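You operate a simulated robot arm through the tools that you are given. There is no shell and no other tool.

You run a simulated robot arm. Do the job below in one go: nothing can be reset, and whatever is moved stays where it is left.

TASK
Put things in order on the long platform top. At the end: the hand brush stands on top of the round board; the green glass is on the green soap tub; the orange small copper bowl stands where the hand brush stood; the white curd tub from the long platform top stands where the orange small copper bowl stood; whatever was shut is shut again. Leave all else as you found it, and nothing knocked over. Set down upright: green glass.
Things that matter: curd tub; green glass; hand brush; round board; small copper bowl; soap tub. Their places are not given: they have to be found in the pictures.

Only the result counts: the job must be done as asked and must still hold three seconds after the hand-in. Knocking over, shifting, dropping, spilling or breaking anything else fails it.

THE ROBOT
A 7-joint arm with a two-finger parallel gripper, fixed in place. Base frame: the origin is at the foot of the arm, x ahead of it, y to its left, z up; the work surface is at about z = 85. Units: cm, rad, N and s.
With the tool pointing down near the work surface it reaches from about 10 to 64 cm from the base axis. Its first joint turns from -1.152 to 1.152 rad. Payload 1.57 kg.
The tool frame sits at the grasp point between the pads (the TCP): z along the fingers, y along the line on which they close. The tips reach 3 cm beyond it. Largest opening 8 cm; finger width 1.7, thickness 1.2; the body of the gripper, 4 by 8.2 cm, starts 8 cm behind the TCP.
Orientation is told as [roll, pitch, yaw] about the base's x, y, z axes, in that order, counted from this pose: with the fingers straight down and closing along the base's y, the tool's x points along the base's -x, its y along +y and its z along -z.

THE INTERFACE
- The arm moves only by the tool play_rows. Its argument "deltas" is a list of rows, each a list of 3 entries, a list of its own where there are three numbers: the turn, a rotation vector about the tool's x, y, z in rad, then the shift along the tool's x, y, z in mm, then the gripper command, from -1 (shut) to 1 (fully open), values between in proportion. In form: [[[rx, ry, rz], [x, y, z], grip], ...]. A call has 1 to 20 rows; each row is the pose to reach, as a shift and turn from the pose commanded when the call began, along the tool's axes at that moment. A row lasts 0.2 s, in which the tool goes at most 5 cm and 0.15 rad; a call with a longer step from one row to the next is refused whole, and so is a gripper value outside its range. Where a pose cannot be reached the arm comes as near as it can. A force on the tool above 40 N (or 10 N above the force at the start of the call, whichever is more), or a blocked arm, ends the call early, and 0.2 s more pass. Each finger travels about 7.2 cm/s and halts on what it meets, pressing with about 36 N; the grip force reading is that of the motor and also rises with nothing between the fingers. The clock runs only during rows and for 0.2 s after the last one: add rows that repeat a pose to give the fingers time. The reply holds the time, the measured pose of the TCP, the force on the tool along the base axes, the opening and the grip force, in the units named above and with some noise, with the torque about the TCP (base axes, N m) and any sound that the robot's microphone picked up.
- Cameras (640 x 400 px; columns grow to the right, rows downward): "scene" is fixed at [7.85, 45.88, 143.95]; the picture's right is [-0.54, -0.84, 0.00], its down [-0.53, 0.34, -0.78] and it looks along [0.66, -0.42, -0.63] (base axes); focal length 332 px, centre (320, 200). "wrist" rides on the gripper at [7.2, -0.7, -12.2] in the tool frame; the picture's right is [0.09, 1.00, 0.00], its down [-0.84, 0.08, -0.54] and it looks along [-0.54, 0.05, 0.84] (tool axes); focal length 238 px, centre (320, 200).
- grab_frame(camera): a new picture of that camera. No time passes.
- measure_at(camera, pixels): there is no depth. For up to 12 entries [column, row, z] of the newest picture of that camera ("zoom" is the newest enlarged one), the place [x, y] in the base frame at which the ray of that pixel passes the height z, good to about 0.2 cm, but the place of the scene camera against the robot may be out by one fixed shift of up to 2.5 cm in any direction. No time passes.
- inspect(camera, box): a new picture of the part [left, top, right, bottom] of that camera's present view, enlarged. No time passes.
- sign_off(): hands the job in; it is judged then, once.

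Open the gripper and draw the arm clear of the work before you hand the job in, unless the task says otherwise.

The tools are called after "Emit:" as a command line: name --argument value ..., lists and objects as JSON in quotes. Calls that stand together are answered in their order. play_rows: Moves the arm, as the interface text tells. Its arguments: {"type":"object","properties":{"deltas":{"type":"array","items":{"type":"array"}}},"required":["deltas"]} The other tools are called the same way: grab_frame (camera) takes a picture; measure_at (camera, pixels) gives the place at which the rays of pixels pass given heights; inspect (camera, box) takes an enlarged picture of a part of a camera's view; sign_off () hands the job in.

At the start:

```text
time_s: 0.0
tool_pos: [44.46, 11.72, 110.26]
tool_rot: [0.0, 0.0, -0.001]
contact_force: [-1.2, 0.4, 0.8]
torque: [-0.01, 0.02, 0.02]
finger_gap: 8.01
finger_force: 0.1
```

scene: 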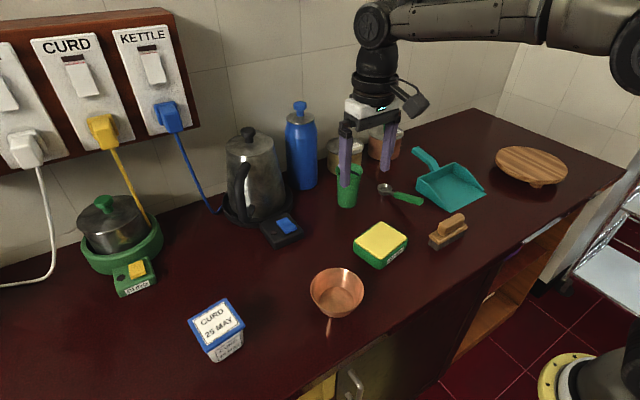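
wrist: 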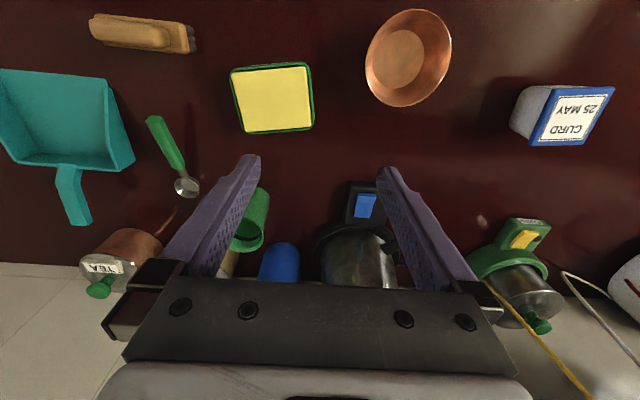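

I start by looking closer at the things on the platform: the scene shows the green glass about (347,186), soap tub (380,243), brush (448,232), board (531,166), copper bowl (337,292), curd tub (217,328).

Emit:
inspect --camera "scene" --box '[320, 120, 480, 280]'

Emit:
inspect --camera "scene" --box '[160, 240, 400, 400]'

Emit:
inspect --camera "scene" --box '[420, 110, 620, 260]'

Emit:
inspect --camera "wrist" --box '[80, 0, 340, 160]'

Emit:
inspect --camera "wrist" --box '[340, 0, 640, 180]'

```text
2.50 times, centred on (400, 200) of scene
```

zoom: 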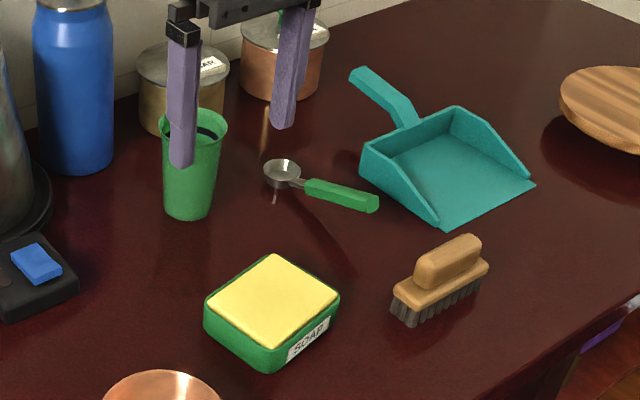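

```text
2.50 times, centred on (280, 320) of scene
```

zoom: 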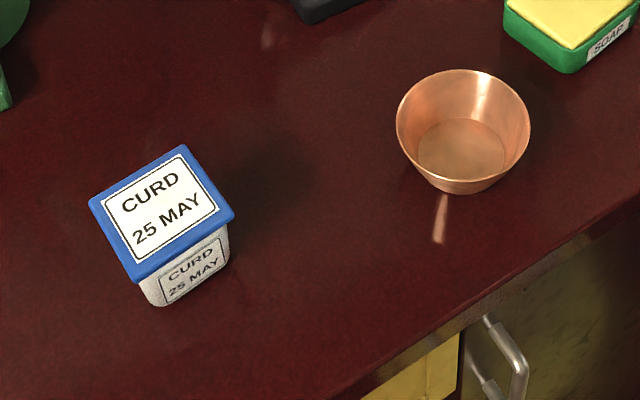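

```text
2.67 times, centred on (520, 185) of scene
```

zoom: 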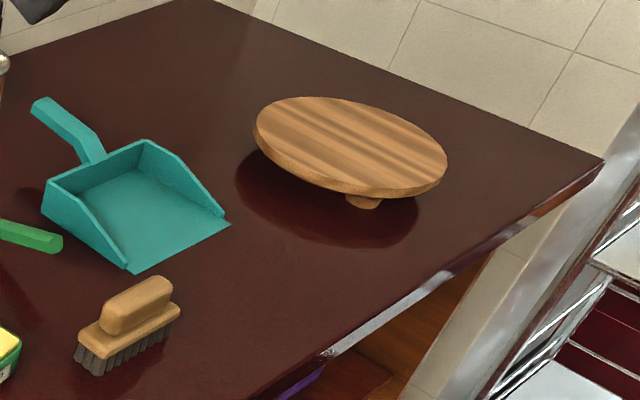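

```text
2.46 times, centred on (210, 80) of wrist
```

zoom: 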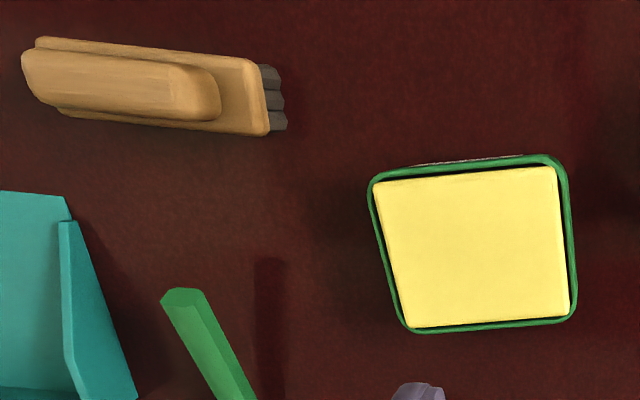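

```text
2.13 times, centred on (490, 90) of wrist
```

zoom: 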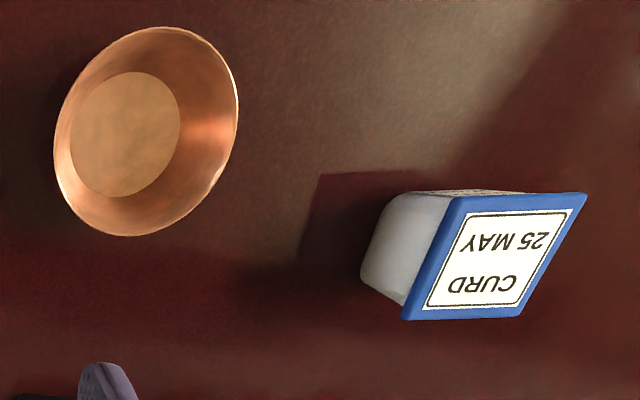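

I measure the key points with both cameras to find the scene camera's shift: rims and bottom edges of the tub, bowl, brush and soap tub.

Emit:
measure_at --camera "wrist" --pixels '[[233, 70, 90], [312, 63, 90], [314, 130, 90], [243, 134, 90], [377, 97, 85], [425, 60, 85], [408, 10, 91], [395, 105, 91], [190, 20, 87], [193, 52, 87], [92, 15, 88], [250, 215, 96]]'

Emit:
measure_at --camera "scene" --pixels '[[353, 238, 90], [383, 256, 90], [406, 235, 90], [387, 222, 90], [320, 298, 85], [350, 305, 85], [311, 290, 91], [363, 292, 91], [428, 250, 85], [467, 240, 85], [531, 166, 90], [347, 204, 85]]'

Emit:
inspect --camera "wrist" --box '[200, 150, 440, 300]'

```text
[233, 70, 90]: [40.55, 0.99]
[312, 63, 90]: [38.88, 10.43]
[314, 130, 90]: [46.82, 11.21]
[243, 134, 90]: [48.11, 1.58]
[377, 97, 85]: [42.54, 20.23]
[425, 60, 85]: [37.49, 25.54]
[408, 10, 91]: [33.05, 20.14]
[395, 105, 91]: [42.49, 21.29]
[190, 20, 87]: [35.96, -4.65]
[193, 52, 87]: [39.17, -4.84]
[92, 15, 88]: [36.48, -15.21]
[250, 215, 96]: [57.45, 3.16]
```

```text
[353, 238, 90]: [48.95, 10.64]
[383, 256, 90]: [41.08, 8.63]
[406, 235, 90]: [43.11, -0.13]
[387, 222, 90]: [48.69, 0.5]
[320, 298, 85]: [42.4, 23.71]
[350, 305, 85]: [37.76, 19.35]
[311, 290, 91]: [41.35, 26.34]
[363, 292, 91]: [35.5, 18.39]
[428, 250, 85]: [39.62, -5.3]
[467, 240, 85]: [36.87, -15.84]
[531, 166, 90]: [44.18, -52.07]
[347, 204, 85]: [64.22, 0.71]
```

```text
2.67 times, centred on (320, 225) of wrist
```

zoom: 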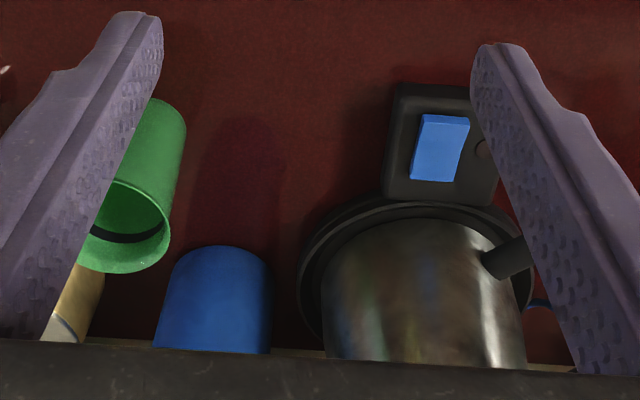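

The wrist view gives the soap tub centre near (43.6, 6) while the scene gives (45.5, 4.9), so the scene has a shift. I move the arm high above, toward the round board, to view it with the wrist camera.

Emit:
play_rows --deltas '[[[0, 0, 0], [6, -45, -3], 1], [[0, 0, 0], [12, -90, -6], 1], [[0, 0, 0], [18, -135, -9], 1], [[0, 0, 0], [24, -180, -12], 1], [[0, 0, 0], [30, -225, -15], 1], [[0, 0, 0], [36, -270, -18], 1], [[0, 0, 0], [42, -315, -20], 1], [[0, 0, 0], [48, -360, -20], 1], [[0, 0, 0], [54, -405, -20], 1], [[0, 0, 0], [60, -450, -20], 1], [[0, 0, 0], [60, -450, -20], 1]]'

Emit:
grab_frame --camera "wrist"

Emit:
grab_frame --camera "scene"

```text
time_s: 2.4
tool_pos: [38.46, -33.27, 112.39]
tool_rot: [0.001, 0.001, 0.0]
contact_force: [-0.4, 0.2, -0.3]
torque: [-0.02, 0.01, -0.01]
finger_gap: 7.98
finger_force: 0.2
```

```text
taken
```

wrist: 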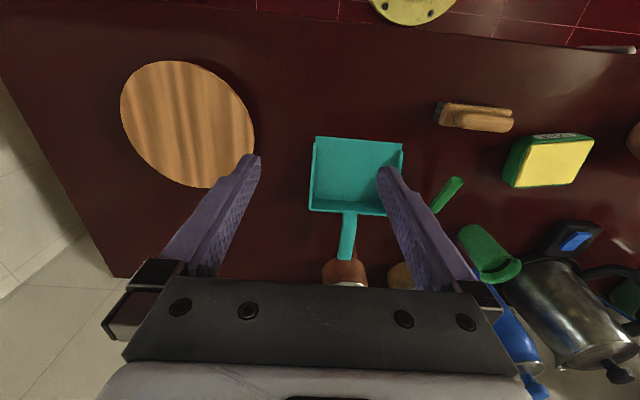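

```text
taken
```

scene: 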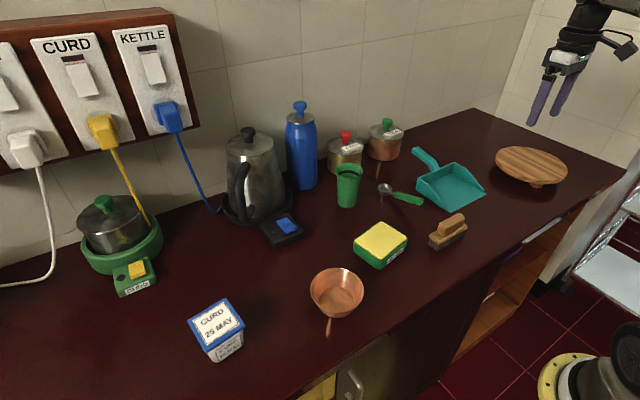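

The board now shows in the wrist view as a disc from (121,100) to (255,140); I measure its edges, the brush and the glass in both views.

Emit:
measure_at --camera "wrist" --pixels '[[121, 105, 88], [255, 140, 88], [175, 60, 88], [205, 188, 88], [189, 124, 88], [437, 115, 87], [514, 120, 87], [504, 175, 90], [592, 142, 90], [312, 140, 85], [404, 145, 85]]'

Emit:
measure_at --camera "scene" --pixels '[[495, 155, 88], [568, 166, 88], [528, 147, 88], [540, 182, 88], [531, 164, 88], [416, 189, 85], [444, 209, 85], [486, 192, 85]]'

Emit:
inspect --camera "wrist" --box '[100, 40, 420, 240]'

Emit:
inspect --camera "scene" --box '[480, 130, 590, 200]'

Emit:
inspect --camera "scene" --box '[300, 120, 440, 220]'

```text
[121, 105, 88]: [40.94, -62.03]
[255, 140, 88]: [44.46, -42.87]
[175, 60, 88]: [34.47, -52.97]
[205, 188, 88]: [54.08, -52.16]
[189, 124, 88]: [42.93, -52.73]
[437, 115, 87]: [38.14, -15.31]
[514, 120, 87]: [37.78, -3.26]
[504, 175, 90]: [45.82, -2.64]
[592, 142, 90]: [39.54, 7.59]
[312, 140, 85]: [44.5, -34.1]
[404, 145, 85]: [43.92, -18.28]
```

```text
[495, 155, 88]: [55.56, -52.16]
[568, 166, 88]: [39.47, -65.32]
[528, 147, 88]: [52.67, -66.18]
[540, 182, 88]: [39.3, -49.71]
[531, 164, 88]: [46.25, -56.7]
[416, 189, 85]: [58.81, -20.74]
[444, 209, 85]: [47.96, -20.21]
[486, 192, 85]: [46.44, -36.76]
```

```text
2.00 times, centred on (260, 140) of wrist
```

zoom: 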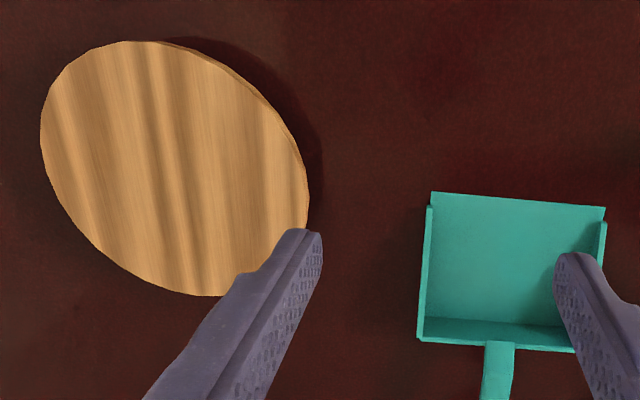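

```text
5.71 times, centred on (535, 165) of scene
```

zoom: 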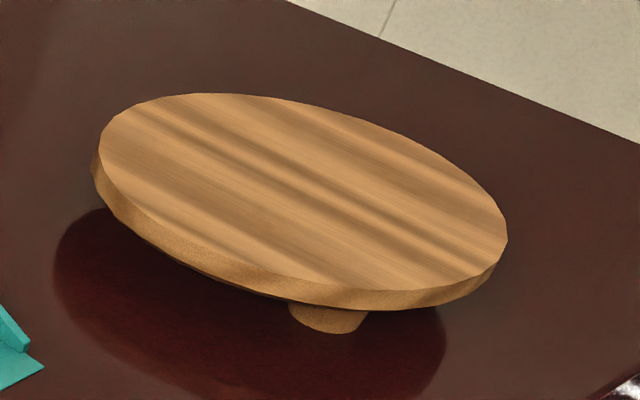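

```text
4.00 times, centred on (370, 170) of scene
```

zoom: 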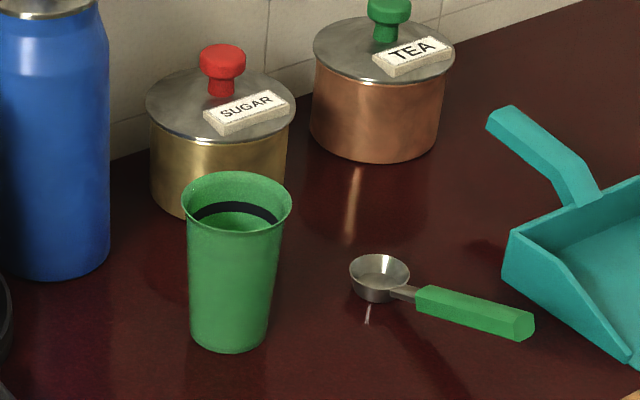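

The board centre is near (44.3, -52.5), radius about 9.7, standing on feet. Now I move so the wrist camera looks straight down at the brush (nadir falls at about (320,47)).

Emit:
play_rows --deltas '[[[0, 0, 0], [-13, 48, 0], 1], [[0, 0, 0], [-26, 96, 0], 1], [[0, 0, 0], [-39, 144, 0], 1], [[0, 0, 0], [-52, 190, 0], 1], [[0, 0, 0], [-64, 234, 0], 1], [[0, 0, 0], [-64, 234, 0], 1]]'

Emit:
grab_frame --camera "wrist"

Emit:
inspect --camera "wrist" --box '[240, 0, 400, 100]'

Emit:
measure_at --camera "scene" --pixels '[[538, 187, 85], [531, 182, 85], [543, 182, 85], [497, 162, 85]]'

```text
time_s: 3.8
tool_pos: [44.86, -9.7, 112.34]
tool_rot: [0.0, -0.001, -0.002]
contact_force: [0.2, -0.1, -0.7]
torque: [0.0, 0.03, -0.01]
finger_gap: 8.01
finger_force: 0.0
```

```text
taken
```

wrist: 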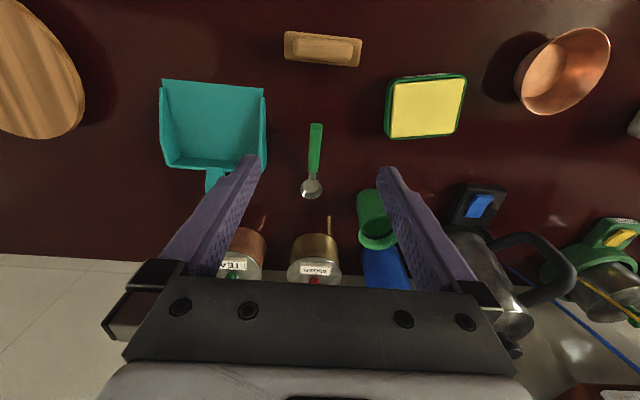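

```text
4.00 times, centred on (320, 50) of wrist
```

zoom: 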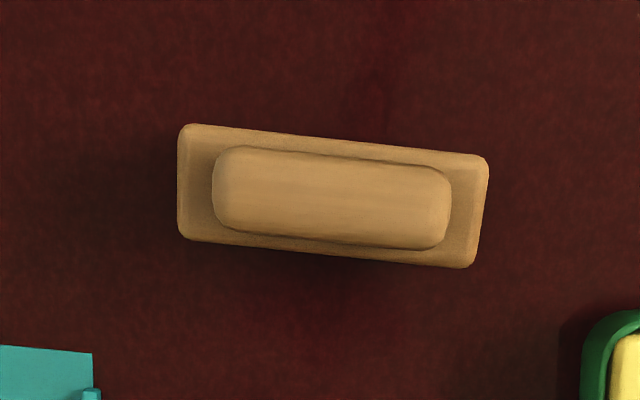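

```text
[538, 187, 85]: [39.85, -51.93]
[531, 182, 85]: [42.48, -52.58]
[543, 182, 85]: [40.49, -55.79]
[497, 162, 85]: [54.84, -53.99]
```

The brush fills the zoom from (180,125) to (488,268), its grip knob centred at about (331,198). I measure it and the soap tub and glass.

Emit:
measure_at --camera "zoom" --pixels '[[180, 125, 88], [488, 157, 88], [473, 268, 88], [180, 238, 88], [331, 198, 90], [333, 197, 87], [215, 150, 90], [450, 175, 90], [440, 250, 90], [213, 222, 90]]'

Emit:
inspect --camera "wrist" --box '[320, 150, 440, 270]'

```text
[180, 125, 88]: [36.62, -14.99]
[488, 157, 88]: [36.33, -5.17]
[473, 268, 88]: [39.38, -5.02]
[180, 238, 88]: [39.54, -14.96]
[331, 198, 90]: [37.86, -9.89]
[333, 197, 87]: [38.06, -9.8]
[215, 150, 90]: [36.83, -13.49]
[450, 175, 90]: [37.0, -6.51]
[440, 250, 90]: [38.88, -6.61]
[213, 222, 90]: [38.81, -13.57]
```

```text
3.33 times, centred on (380, 210) of wrist
```

zoom: 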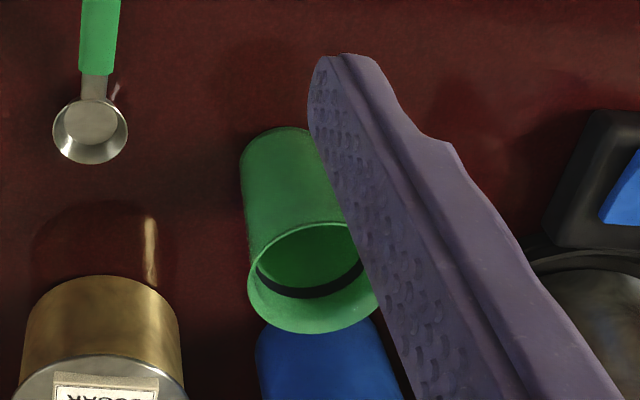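

The brush is 10 x 3 cm along y, centred at (38.0, -9.9), its knob about 2 cm wide. Next I go over the copper bowl for a straight-down look.

Emit:
play_rows --deltas '[[[0, 0, 0], [0, 48, 0], 1], [[0, 0, 0], [0, 96, 0], 1], [[0, 0, 0], [0, 144, 0], 1], [[0, 0, 0], [0, 192, 0], 1], [[0, 0, 0], [0, 240, 0], 1], [[0, 0, 0], [0, 288, 0], 1], [[0, 0, 0], [0, 314, 0], 1], [[0, 0, 0], [0, 314, 0], 1]]'

Emit:
grab_frame --camera "wrist"

Emit:
inspect --camera "wrist" --box '[240, 0, 400, 100]'

```text
time_s: 5.6
tool_pos: [44.93, 21.55, 112.16]
tool_rot: [0.0, -0.001, 0.0]
contact_force: [0.0, 0.1, 0.4]
torque: [0.02, 0.0, -0.03]
finger_gap: 7.99
finger_force: 0.1
```

```text
taken
```

wrist: 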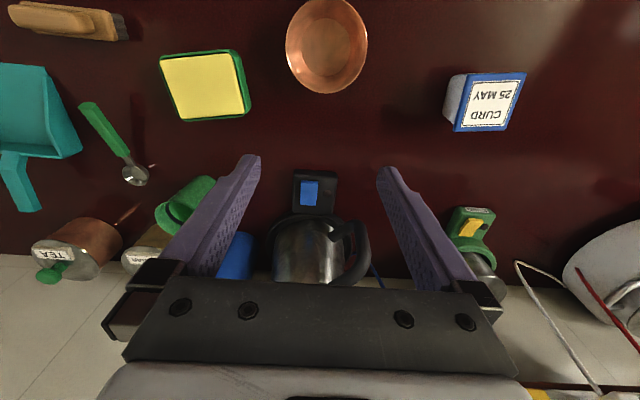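

```text
4.00 times, centred on (320, 50) of wrist
```

zoom: 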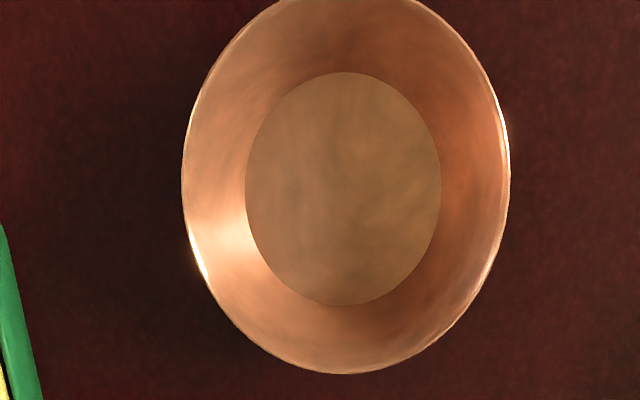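

The bowl's floor circle spans (245..441, 72..306) and its rim (182..511, to 374) in the zoom; I measure both, and the curd tub's lid in the whole wrist view.

Emit:
measure_at --camera "zoom" --pixels '[[245, 185, 85.3], [441, 190, 85.3], [343, 72, 85.3], [345, 306, 85.3], [182, 180, 89], [511, 165, 89], [340, 374, 89], [182, 180, 90], [511, 165, 90], [340, 374, 90]]'

Emit:
measure_at --camera "wrist" --pixels '[[466, 73, 92], [526, 72, 92], [509, 130, 92], [454, 131, 92], [445, 117, 85.2], [325, 1, 89], [325, 1, 90]]'

Emit:
inspect --camera "scene" --box '[290, 250, 390, 350]'

```text
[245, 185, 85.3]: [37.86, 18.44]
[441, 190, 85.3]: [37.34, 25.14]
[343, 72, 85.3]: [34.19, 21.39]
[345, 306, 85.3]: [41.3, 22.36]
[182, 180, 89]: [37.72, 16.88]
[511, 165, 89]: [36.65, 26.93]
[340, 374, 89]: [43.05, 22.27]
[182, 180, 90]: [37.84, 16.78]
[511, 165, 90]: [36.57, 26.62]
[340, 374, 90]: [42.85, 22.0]
```

```text
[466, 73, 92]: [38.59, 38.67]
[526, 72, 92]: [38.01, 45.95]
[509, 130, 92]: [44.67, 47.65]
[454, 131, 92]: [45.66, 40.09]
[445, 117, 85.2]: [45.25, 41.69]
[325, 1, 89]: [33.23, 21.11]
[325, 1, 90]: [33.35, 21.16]
```

```text
4.00 times, centred on (340, 300) of scene
```

zoom: 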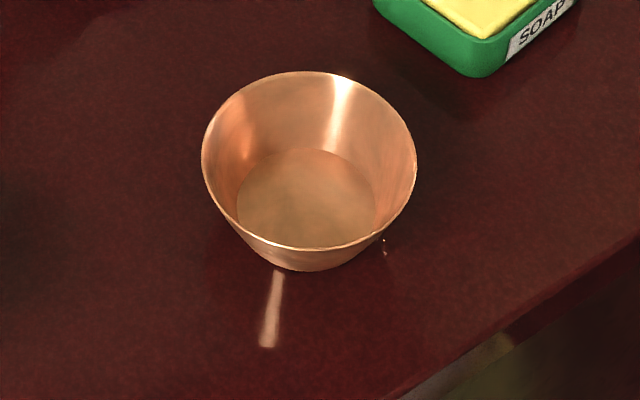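

I find the bowl's height by matching its floor centre (336.5,299.5) and rim centre (337.3,290.5) in the scene view at several heights.

Emit:
measure_at --camera "scene" --pixels '[[336.5, 299.5, 85.3], [337.3, 290, 88], [337.3, 290, 89], [337.3, 290, 90], [337.3, 290, 91], [310.3, 290, 90], [364.3, 290, 90], [310.3, 290, 89], [364.3, 290, 89], [319.3, 299.5, 85.3], [353.7, 299.5, 85.3]]'

Emit:
play_rows --deltas '[[[0, 0, 0], [-10, 48, 0], 1], [[0, 0, 0], [-20, 96, 0], 1], [[0, 0, 0], [-25, 144, 0], 1], [[0, 0, 0], [-30, 190, 0], 1], [[0, 0, 0], [-30, 225, 0], 1], [[0, 0, 0], [-30, 225, 0], 1]]'

Emit:
grab_frame --camera "wrist"

Emit:
inspect --camera "wrist" --box '[240, 0, 400, 100]'

```text
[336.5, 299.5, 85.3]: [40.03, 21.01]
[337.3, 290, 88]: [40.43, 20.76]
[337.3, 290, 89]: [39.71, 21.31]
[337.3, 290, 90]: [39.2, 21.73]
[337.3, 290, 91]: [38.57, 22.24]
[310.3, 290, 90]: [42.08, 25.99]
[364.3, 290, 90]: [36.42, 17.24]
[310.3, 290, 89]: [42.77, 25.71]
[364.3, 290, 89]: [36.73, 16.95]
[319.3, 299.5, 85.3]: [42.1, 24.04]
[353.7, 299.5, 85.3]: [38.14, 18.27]
```

```text
time_s: 7.0
tool_pos: [43.99, 39.92, 109.49]
tool_rot: [0.002, -0.001, -0.001]
contact_force: [-0.2, -0.8, -0.4]
torque: [0.03, 0.0, 0.02]
finger_gap: 7.99
finger_force: 0.1
out of reach, approached as far as the arm can: row 3, 4, 5, 6
```

```text
taken
```

wrist: 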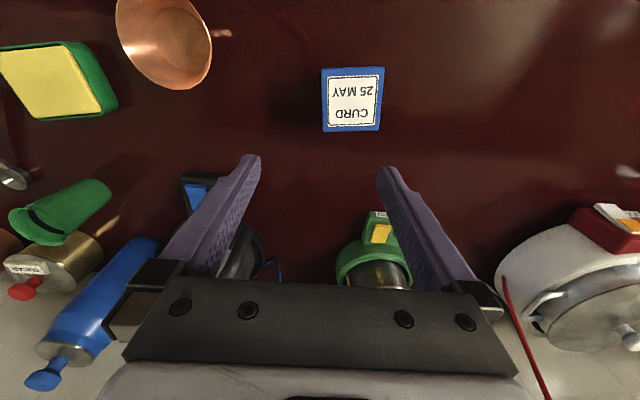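

```text
4.00 times, centred on (320, 50) of wrist
```

zoom: 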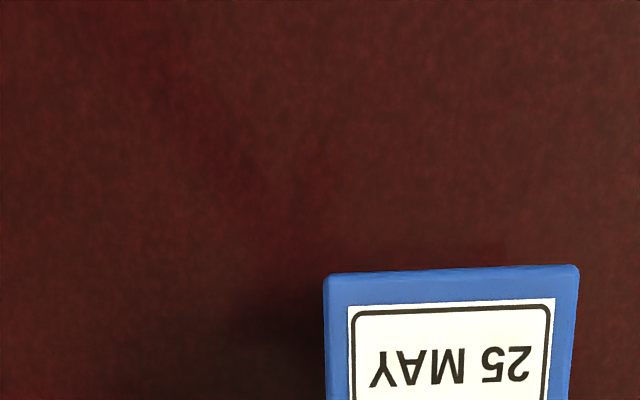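

Tall reach is limited here (radius ~59 at z 110). The curd lid's corners are (321,69), (384,66), (381,131), (324,133); I measure them at several heights and compare with the scene view.

Emit:
measure_at --camera "wrist" --pixels '[[321, 69, 92], [384, 66, 92], [381, 131, 92], [324, 133, 92], [321, 69, 94], [384, 66, 94], [381, 131, 94], [324, 133, 94]]'

Emit:
inspect --camera "scene" --box '[170, 280, 270, 370]'

Emit:
inspect --camera "wrist" --box '[290, 50, 410, 150]'

```text
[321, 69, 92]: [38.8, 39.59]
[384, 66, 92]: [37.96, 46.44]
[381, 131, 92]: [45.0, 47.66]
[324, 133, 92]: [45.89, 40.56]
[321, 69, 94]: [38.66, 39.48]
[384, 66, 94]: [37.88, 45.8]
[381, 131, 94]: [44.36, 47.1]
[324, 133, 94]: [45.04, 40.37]
```

```text
4.44 times, centred on (220, 325) of scene
```

zoom: 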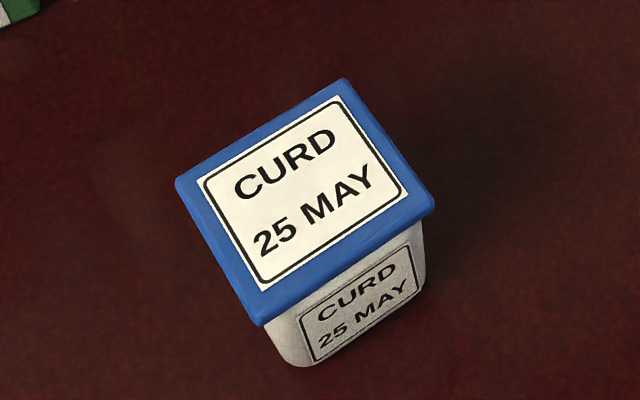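

```text
4.00 times, centred on (350, 100) of wrist
```

zoom: 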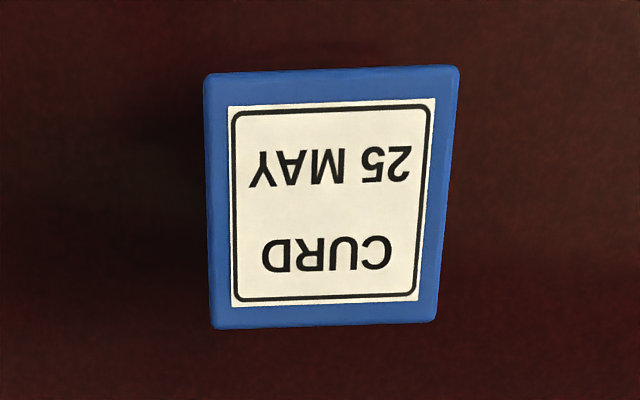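

I compare the tub's lid corners in the scene view at z 92–94 and its foot at z 85.

Emit:
measure_at --camera "scene" --pixels '[[188, 321, 92], [225.2, 298, 92], [245.7, 326, 92], [206, 351, 92], [188, 321, 94], [225.2, 298, 94], [245.7, 326, 94], [206, 351, 94], [213, 362, 85], [243.6, 344, 85]]'

```text
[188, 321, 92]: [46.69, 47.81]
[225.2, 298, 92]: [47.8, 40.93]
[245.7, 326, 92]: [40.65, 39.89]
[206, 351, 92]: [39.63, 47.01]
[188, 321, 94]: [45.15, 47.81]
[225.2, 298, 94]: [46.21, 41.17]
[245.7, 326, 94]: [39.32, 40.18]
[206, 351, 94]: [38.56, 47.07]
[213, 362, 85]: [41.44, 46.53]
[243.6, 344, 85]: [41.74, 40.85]
```

Lid top is about z 91, lid about 7.1 cm square, yaw about +0.13 rad, centre about (42, 43.7). Now I go back to view the round board more closely, first swinging to the middle.

Emit:
play_rows --deltas '[[[0, 0, 0], [30, -40, 0], 1], [[0, 0, 0], [60, -80, 0], 1], [[0, 0, 0], [90, -115, 0], 1], [[0, 0, 0], [110, -160, 0], 1], [[0, 0, 0], [110, -208, 0], 1], [[0, 0, 0], [110, -256, 0], 1], [[0, 0, 0], [110, -304, 0], 1], [[0, 0, 0], [110, -352, 0], 1], [[0, 0, 0], [110, -400, 0], 1], [[0, 0, 0], [110, -440, 0], 1], [[0, 0, 0], [110, -440, 0], 1]]'

```text
time_s: 9.4
tool_pos: [33.01, -4.34, 109.3]
tool_rot: [0.001, -0.001, -0.001]
contact_force: [0.5, -0.1, 0.2]
torque: [-0.01, -0.02, -0.03]
finger_gap: 7.97
finger_force: 0.2
```

The commanded pose follows the clamped one. I now move to about (36, -46, 106) to view the board between the fingers.

Emit:
play_rows --deltas '[[[0, 0, 0], [0, -48, 0], 1], [[0, 0, 0], [0, -96, 0], 1], [[0, 0, 0], [0, -144, 0], 1], [[0, 0, 0], [0, -192, 0], 1], [[0, 0, 0], [0, -240, 5], 1], [[0, 0, 0], [-5, -288, 10], 1], [[0, 0, 0], [-10, -336, 15], 1], [[0, 0, 0], [-20, -380, 25], 1], [[0, 0, 0], [-30, -417, 33], 1], [[0, 0, 0], [-30, -417, 33], 1]]'

Emit:
grab_frame --camera "wrist"

Emit:
grab_frame --camera "scene"

```text
time_s: 11.6
tool_pos: [35.9, -46.02, 106.22]
tool_rot: [0.0, 0.0, 0.001]
contact_force: [0.6, -0.2, 0.5]
torque: [0.01, 0.0, -0.03]
finger_gap: 7.98
finger_force: 0.1
```

```text
taken
```

wrist: 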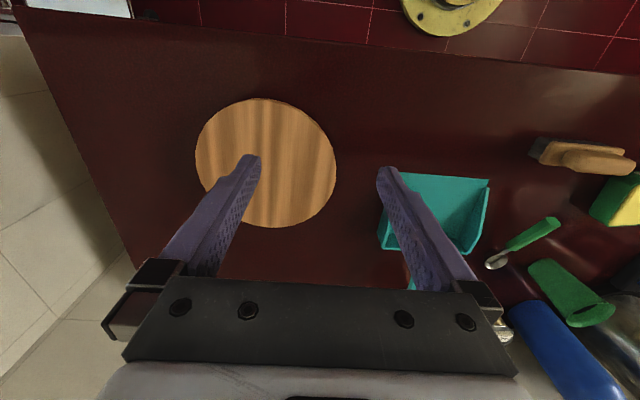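

```text
taken
```

scene: 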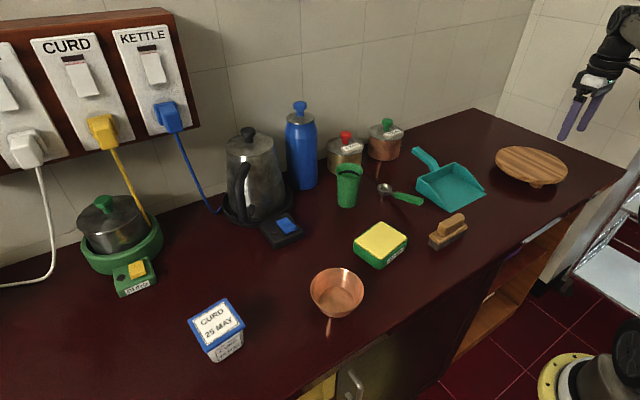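

The board now spans (195..336, 98..228), centre about (266,163); I measure it at several heights.

Emit:
measure_at --camera "wrist" --pixels '[[195, 152, 88], [336, 172, 88], [259, 98, 88], [272, 228, 88], [195, 152, 90], [336, 172, 90], [259, 98, 90], [272, 228, 90], [195, 152, 92], [336, 172, 92], [259, 98, 92], [272, 228, 92]]'

Emit:
measure_at --camera "scene" --pixels '[[495, 155, 90], [568, 168, 90], [523, 146, 90], [540, 184, 90], [531, 164, 88], [531, 164, 90], [531, 164, 92], [537.8, 186, 85]]'

Emit:
inspect --camera "wrist" --box '[180, 80, 360, 240]'

```text
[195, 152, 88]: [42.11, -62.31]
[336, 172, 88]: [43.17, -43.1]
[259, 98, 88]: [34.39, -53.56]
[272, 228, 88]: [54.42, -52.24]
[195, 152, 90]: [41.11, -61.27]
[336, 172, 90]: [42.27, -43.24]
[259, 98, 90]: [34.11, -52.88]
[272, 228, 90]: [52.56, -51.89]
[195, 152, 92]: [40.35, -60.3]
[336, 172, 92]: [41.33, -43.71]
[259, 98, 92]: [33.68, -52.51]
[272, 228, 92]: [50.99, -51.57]
```

```text
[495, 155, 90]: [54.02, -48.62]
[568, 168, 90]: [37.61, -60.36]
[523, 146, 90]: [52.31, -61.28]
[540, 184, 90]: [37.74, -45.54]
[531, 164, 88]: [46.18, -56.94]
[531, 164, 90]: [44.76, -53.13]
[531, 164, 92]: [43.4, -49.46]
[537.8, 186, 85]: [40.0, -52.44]
```

```text
2.50 times, centred on (270, 160) of wrist
```

zoom: 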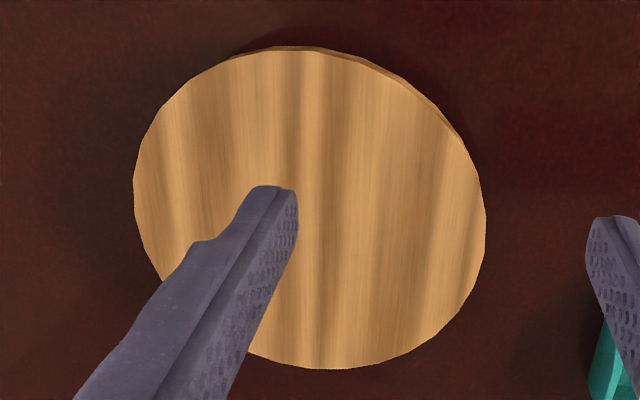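

The board's top is near z 88.5, centre (44.4, -52.7), about 69 cm out. I test how far the empty, straight-down tool can reach over it at z 98.

Emit:
play_rows --deltas '[[[0, 0, 0], [0, 0, 40], 1], [[0, 0, 0], [0, 0, 80], 1], [[0, 0, 0], [-40, -33, 80], 1], [[0, 0, 0], [-85, -67, 80], 1], [[0, 0, 0], [-85, -67, 80], 1]]'

Emit:
grab_frame --camera "wrist"

```text
refused: row 3 steps farther than a row can; nothing moved
```

```text
taken
```

wrist: 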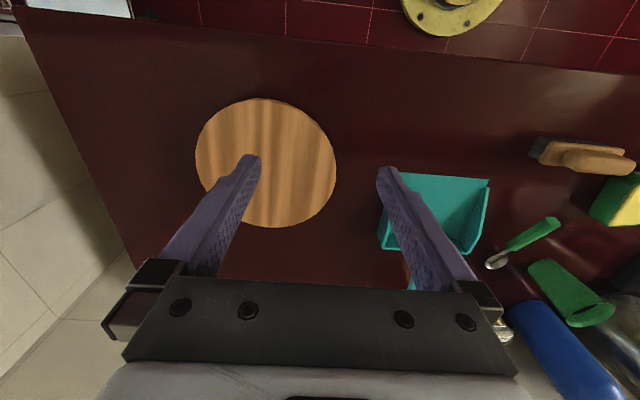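

The step was a bit too long, so nothing moved; I repeat the reach test with finer rows.

Emit:
play_rows --deltas '[[[0, 0, 0], [0, 0, 40], 1], [[0, 0, 0], [0, 0, 80], 1], [[0, 0, 0], [-30, -22, 80], 1], [[0, 0, 0], [-60, -45, 80], 1], [[0, 0, 0], [-85, -67, 80], 1], [[0, 0, 0], [-85, -67, 80], 1]]'

Emit:
grab_frame --camera "wrist"

```text
time_s: 13.0
tool_pos: [40.5, -48.95, 97.98]
tool_rot: [-0.002, 0.0, 0.001]
contact_force: [0.3, 0.8, -0.8]
torque: [-0.02, -0.01, 0.02]
finger_gap: 7.99
finger_force: 0.1
out of reach, approached as far as the arm can: row 4, 5, 6
```

```text
taken
```

wrist: 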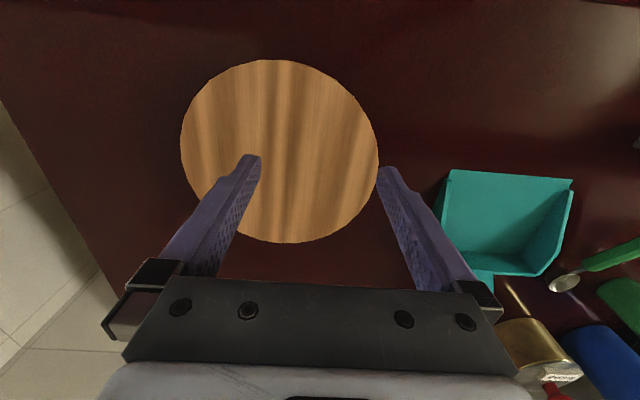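

The straight tool reaches r ≈ 63.5 at z 98. I take one more measurement of the board from this nearer view (180..378, 59..243).

Emit:
measure_at --camera "wrist" --pixels '[[180, 145, 88], [378, 158, 88], [270, 59, 88], [288, 243, 88], [180, 145, 89], [378, 158, 89], [270, 59, 89], [288, 243, 89], [180, 145, 90], [378, 158, 90], [270, 59, 90], [288, 243, 90]]'

```text
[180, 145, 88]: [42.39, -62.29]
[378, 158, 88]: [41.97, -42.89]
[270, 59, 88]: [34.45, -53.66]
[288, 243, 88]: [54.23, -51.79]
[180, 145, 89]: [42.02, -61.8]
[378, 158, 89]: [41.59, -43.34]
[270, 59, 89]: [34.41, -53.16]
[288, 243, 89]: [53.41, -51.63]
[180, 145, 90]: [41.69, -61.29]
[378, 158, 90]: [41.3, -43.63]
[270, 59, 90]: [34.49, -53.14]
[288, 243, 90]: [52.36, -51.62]
```

The board's top is at z ≈ 88.3, centre ≈ (44.1, -52.5), diameter 19.4. I will hold the brush off-centre (2.5 cm toward the robot end) to land it close to the centre; I now move above the brush with the tool turned 90° so the fingers close along x.

Emit:
play_rows --deltas '[[[0, 0, 0.143], [2, 38, -15], 1], [[0, 0, 0.286], [5, 76, -30], 1], [[0, 0, 0.428], [7, 113, -45], 1], [[0, 0, 0.571], [9, 151, -60], 1], [[0, 0, 0.714], [11, 189, -70], 1], [[0, 0, 0.857], [14, 227, -75], 1], [[0, 0, 1.0], [16, 264, -80], 1], [[0, 0, 1.142], [18, 302, -80], 1], [[0, 0, 1.285], [20, 340, -80], 1], [[0, 0, 1.428], [23, 378, -80], 1], [[0, 0, 1.571], [25, 415, -80], 1], [[0, 0, 1.571], [25, 415, -80], 1]]'

Emit:
grab_frame --camera "wrist"

Emit:
inspect --camera "scene" --box '[410, 190, 490, 260]'

```text
time_s: 15.6
tool_pos: [38.1, -7.46, 106.06]
tool_rot: [0.0, 0.0, -1.574]
contact_force: [0.6, 0.2, 0.5]
torque: [0.05, -0.01, 0.02]
finger_gap: 8.02
finger_force: 0.1
```

```text
taken
```

wrist: 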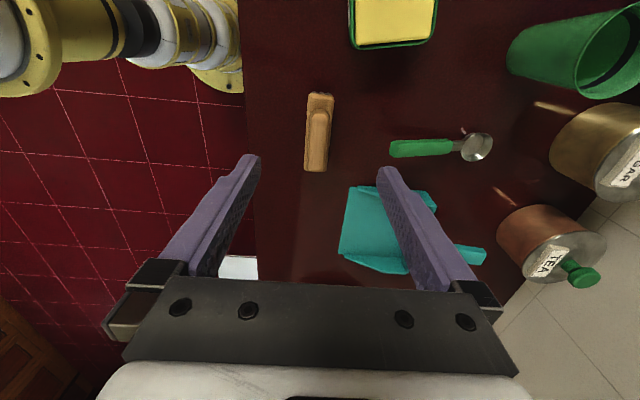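

```text
5.71 times, centred on (450, 225) of scene
```

zoom: 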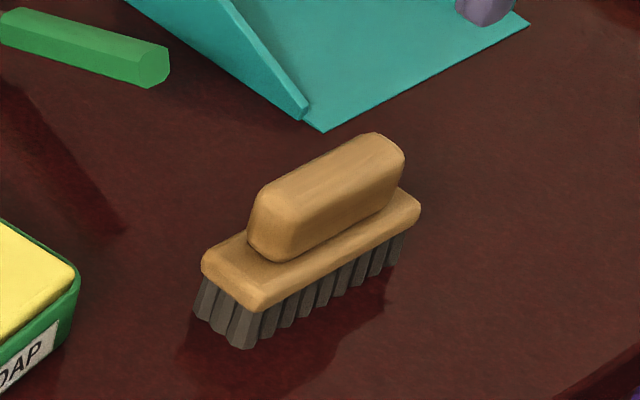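

The tool is above the brush at yaw -90°. I check the brush's edges (304..333, 93..171) in this view before lowering.

Emit:
measure_at --camera "wrist" --pixels '[[308, 93, 87.8], [334, 95, 87.8], [326, 171, 87.8], [304, 170, 87.8]]'

Emit:
inspect --camera "wrist" --box '[260, 70, 380, 190]'

```text
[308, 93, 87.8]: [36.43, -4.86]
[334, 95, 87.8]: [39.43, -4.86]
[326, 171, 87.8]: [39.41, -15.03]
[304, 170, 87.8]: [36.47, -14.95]
```

```text
3.33 times, centred on (320, 130) of wrist
```

zoom: 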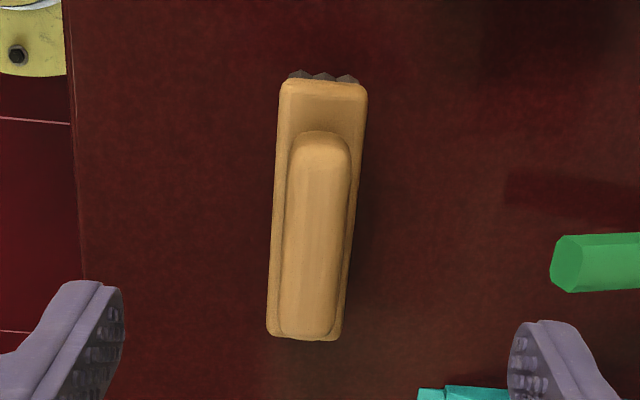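

Brush centre (37.93, -9.92), exactly along y. I lower to TCP z ≈ 89 at y -7.4, without closing yet.

Emit:
play_rows --deltas '[[[0, 0, 0], [0, -1.5, 45], 1], [[0, 0, 0], [0, -1.5, 90], 1], [[0, 0, 0], [0, -1.5, 130], 1], [[0, 0, 0], [0, -1.5, 155], 1], [[0, 0, 0], [0, -1.5, 169], 1], [[0, 0, 0], [0, -1.5, 169], 1]]'

Emit:
grab_frame --camera "wrist"

Emit:
inspect --camera "scene" --box '[400, 180, 500, 260]'

```text
time_s: 17.0
tool_pos: [37.81, -7.35, 89.0]
tool_rot: [0.001, -0.001, -1.571]
contact_force: [-0.6, -0.3, -0.4]
torque: [-0.02, 0.0, 0.04]
finger_gap: 8.0
finger_force: 0.1
```

```text
taken
```

wrist: 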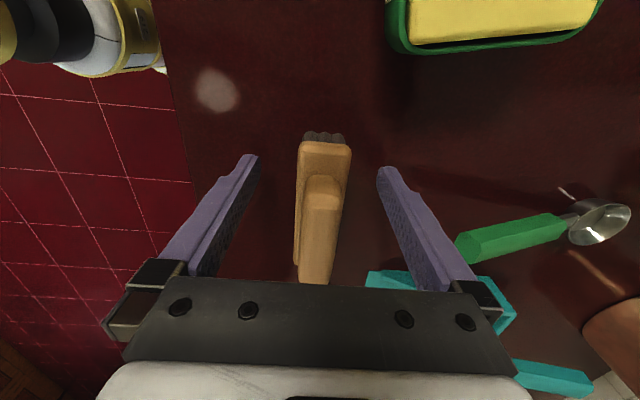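

```text
5.00 times, centred on (450, 220) of scene
```

zoom: 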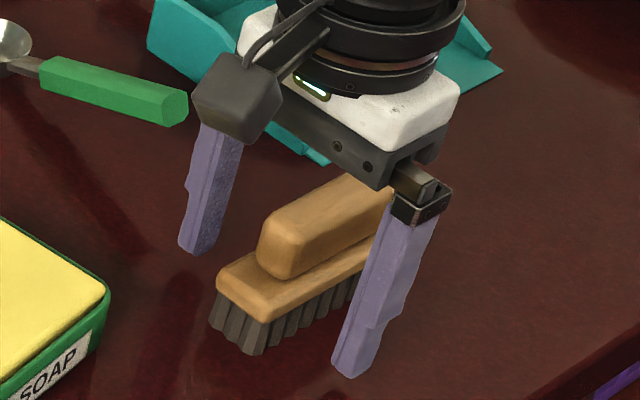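

The fingers straddle the brush block with tips about 1 cm above the table. I close the gripper on it.

Emit:
play_rows --deltas '[[[0, 0, 0], [0, 0, 0], 0], [[0, 0, 0], [0, 0, 0], -0.5], [[0, 0, 0], [0, 0, 0], -1], [[0, 0, 0], [0, 0, 0], -1], [[0, 0, 0], [0, 0, 0], -1]]'

Emit:
grab_frame --camera "wrist"

```text
time_s: 18.2
tool_pos: [37.85, -7.47, 89.04]
tool_rot: [0.0, 0.0, -1.57]
contact_force: [0.9, -0.4, 0.2]
torque: [-0.03, -0.02, 0.0]
finger_gap: 3.14
finger_force: 36.0
```

```text
taken
```

wrist: 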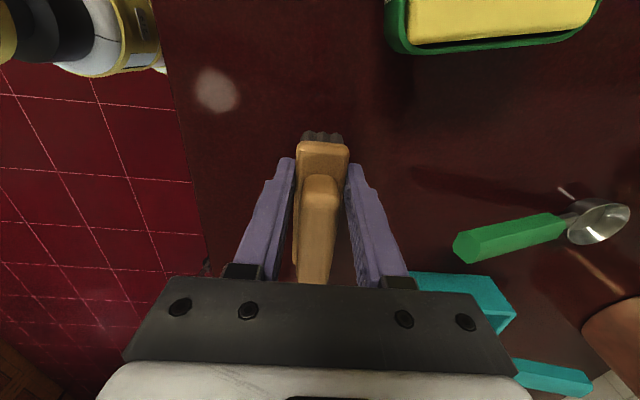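

The gap stopped at 3.14 with 36 N: brush held. I lift it about 8 cm straight up and check.

Emit:
play_rows --deltas '[[[0, 0, 0], [0, 0, -10], -1], [[0, 0, 0], [0, 0, -30], -1], [[0, 0, 0], [0, 0, -60], -1], [[0, 0, 0], [0, 0, -90], -1], [[0, 0, 0], [0, 0, -90], -1]]'

Emit:
grab_frame --camera "wrist"

Emit:
grab_frame --camera "scene"

```text
time_s: 19.4
tool_pos: [37.82, -7.61, 97.97]
tool_rot: [0.0, 0.0, -1.572]
contact_force: [0.4, -0.3, -1.3]
torque: [0.04, 0.04, 0.0]
finger_gap: 3.11
finger_force: 35.9
```

```text
taken
```

wrist: 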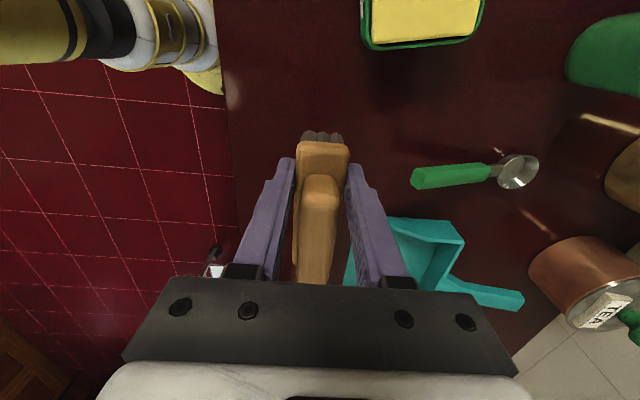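

```text
taken
```

scene: 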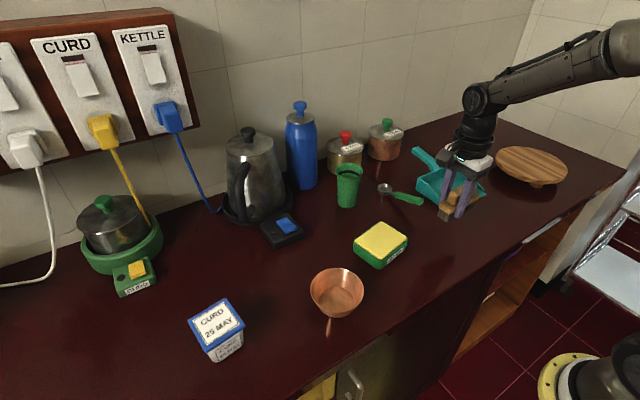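

The brush hangs level. I carry it toward the board, turning the tool so the brush's long axis points outward.

Emit:
play_rows --deltas '[[[0, 0, 0], [0, 0, -30], -1], [[0, 0, -0.07], [-43, 1, -40], -1], [[0, 0, -0.15], [-86, 2, -40], -1], [[0, 0, -0.23], [-129, 2, -40], -1], [[0, 0, -0.31], [-172, 3, -40], -1], [[0, 0, -0.39], [-215, 4, -40], -1], [[0, 0, -0.47], [-258, 5, -40], -1], [[0, 0, -0.55], [-301, 6, -40], -1], [[0, 0, -0.63], [-344, 6, -40], -1], [[0, 0, -0.698], [-384, 7, -40], -1], [[0, 0, -0.698], [-384, 7, -40], -1]]'

Emit:
grab_frame --camera "wrist"

Emit:
grab_frame --camera "scene"

```text
time_s: 21.8
tool_pos: [38.5, -45.8, 102.12]
tool_rot: [0.001, 0.0, -0.873]
contact_force: [-0.1, 0.6, 0.1]
torque: [0.0, 0.02, 0.02]
finger_gap: 0.03
finger_force: 21.7
```

```text
taken
```

wrist: 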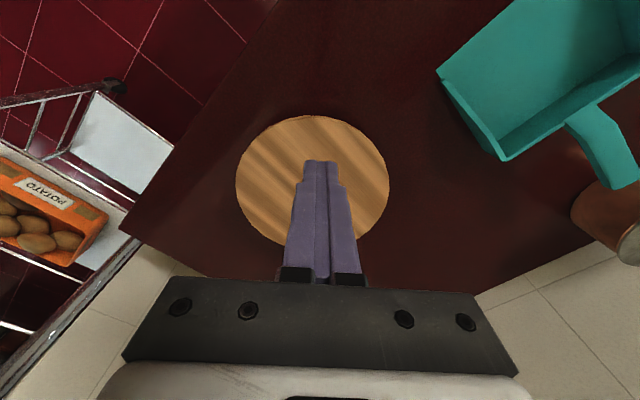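

```text
taken
```

scene: 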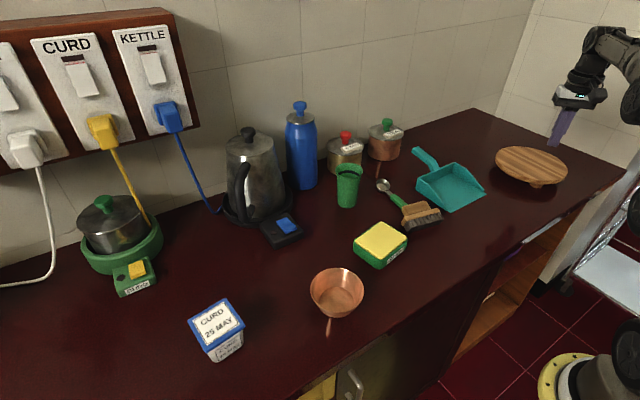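

The brush slipped out of the grip: it now lies at about (420,215) beside the spoon handle. I look closely at what happened there.

Emit:
inspect --camera "scene" --box '[350, 150, 500, 250]'

```text
4.00 times, centred on (425, 200) of scene
```

zoom: 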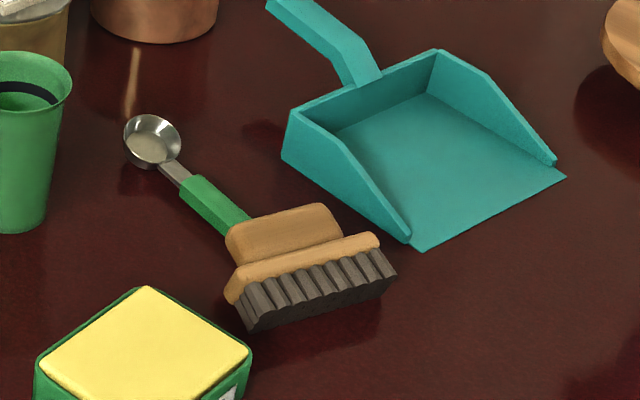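

The brush lies on its side, knob against the spoon handle; the spoon was turned a bit and will have to be restored. I go above to look straight down with the wrist camera.

Emit:
play_rows --deltas '[[[0, 0, -0.097], [23, 38, -20], 1], [[0, 0, -0.194], [46, 75, -40], 1], [[0, 0, -0.291], [70, 113, -45], 1], [[0, 0, -0.388], [93, 151, -45], 1], [[0, 0, -0.485], [116, 188, -45], 1], [[0, 0, -0.582], [139, 226, -45], 1], [[0, 0, -0.679], [163, 264, -45], 1], [[0, 0, -0.776], [186, 301, -45], 1], [[0, 0, -0.873], [209, 339, -45], 1], [[0, 0, -0.873], [209, 339, -45], 1]]'

Emit:
grab_frame --camera "wrist"

Emit:
inspect --camera "wrist" --box '[240, 0, 400, 100]'

```text
time_s: 24.0
tool_pos: [51.28, -8.07, 106.64]
tool_rot: [-0.001, 0.001, 0.001]
contact_force: [0.3, -0.1, 0.6]
torque: [0.0, 0.0, 0.01]
finger_gap: 8.01
finger_force: 0.1
```

```text
taken
```

wrist: 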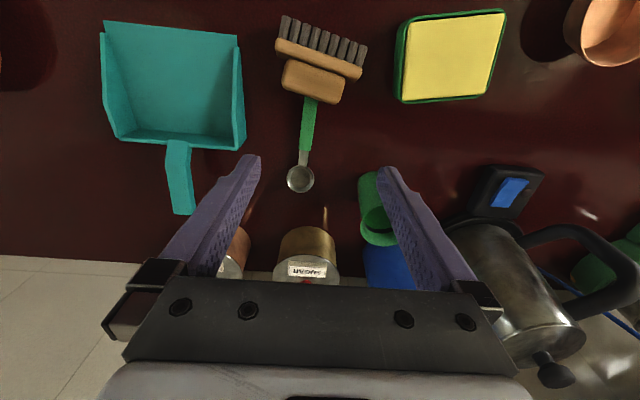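

```text
4.00 times, centred on (320, 50) of wrist
```

zoom: 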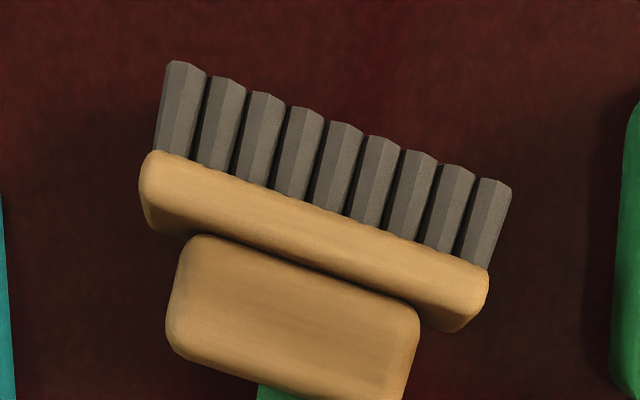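

Seen from above, the knob rests on the spoon's handle end; spoon head is at (300,179). I measure the brush and spoon here, and the spoon's original scene pixels for restoring it.

Emit:
measure_at --camera "wrist" --pixels '[[300, 179, 86.3], [309, 103, 86.3], [303, 150, 86.3], [305, 120, 86.3], [286, 62, 88], [344, 80, 88], [338, 103, 88], [281, 87, 88], [276, 40, 88], [362, 70, 88], [283, 17, 88], [367, 47, 88]]'

Emit:
measure_at --camera "scene" --pixels '[[384.8, 189.2, 86.3], [421, 201, 86], [383, 185.3, 86.3], [392.5, 197.5, 86]]'

Emit:
inspect --camera "wrist" --box '[260, 60, 360, 200]'

```text
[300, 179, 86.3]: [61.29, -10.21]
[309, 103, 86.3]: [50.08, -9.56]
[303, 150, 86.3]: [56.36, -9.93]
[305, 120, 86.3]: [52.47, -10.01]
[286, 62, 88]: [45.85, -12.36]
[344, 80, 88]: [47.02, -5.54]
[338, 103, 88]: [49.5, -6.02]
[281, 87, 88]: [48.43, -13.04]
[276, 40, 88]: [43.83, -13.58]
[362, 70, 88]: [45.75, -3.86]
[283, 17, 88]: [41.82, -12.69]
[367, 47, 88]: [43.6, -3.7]
```

```text
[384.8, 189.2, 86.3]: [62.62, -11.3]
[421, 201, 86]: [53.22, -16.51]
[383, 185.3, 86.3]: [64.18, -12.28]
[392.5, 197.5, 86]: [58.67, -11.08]
```

```text
2.86 times, centred on (310, 130) of wrist
```

zoom: 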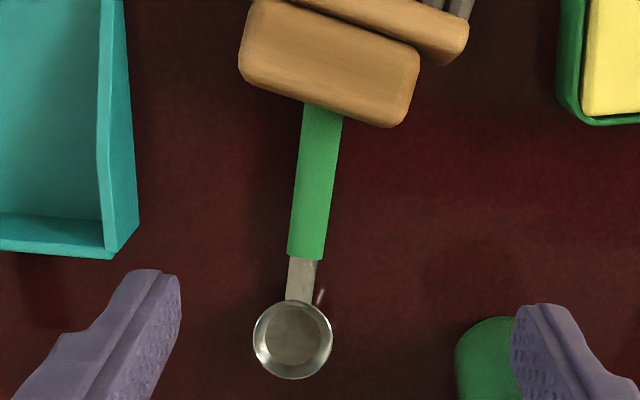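

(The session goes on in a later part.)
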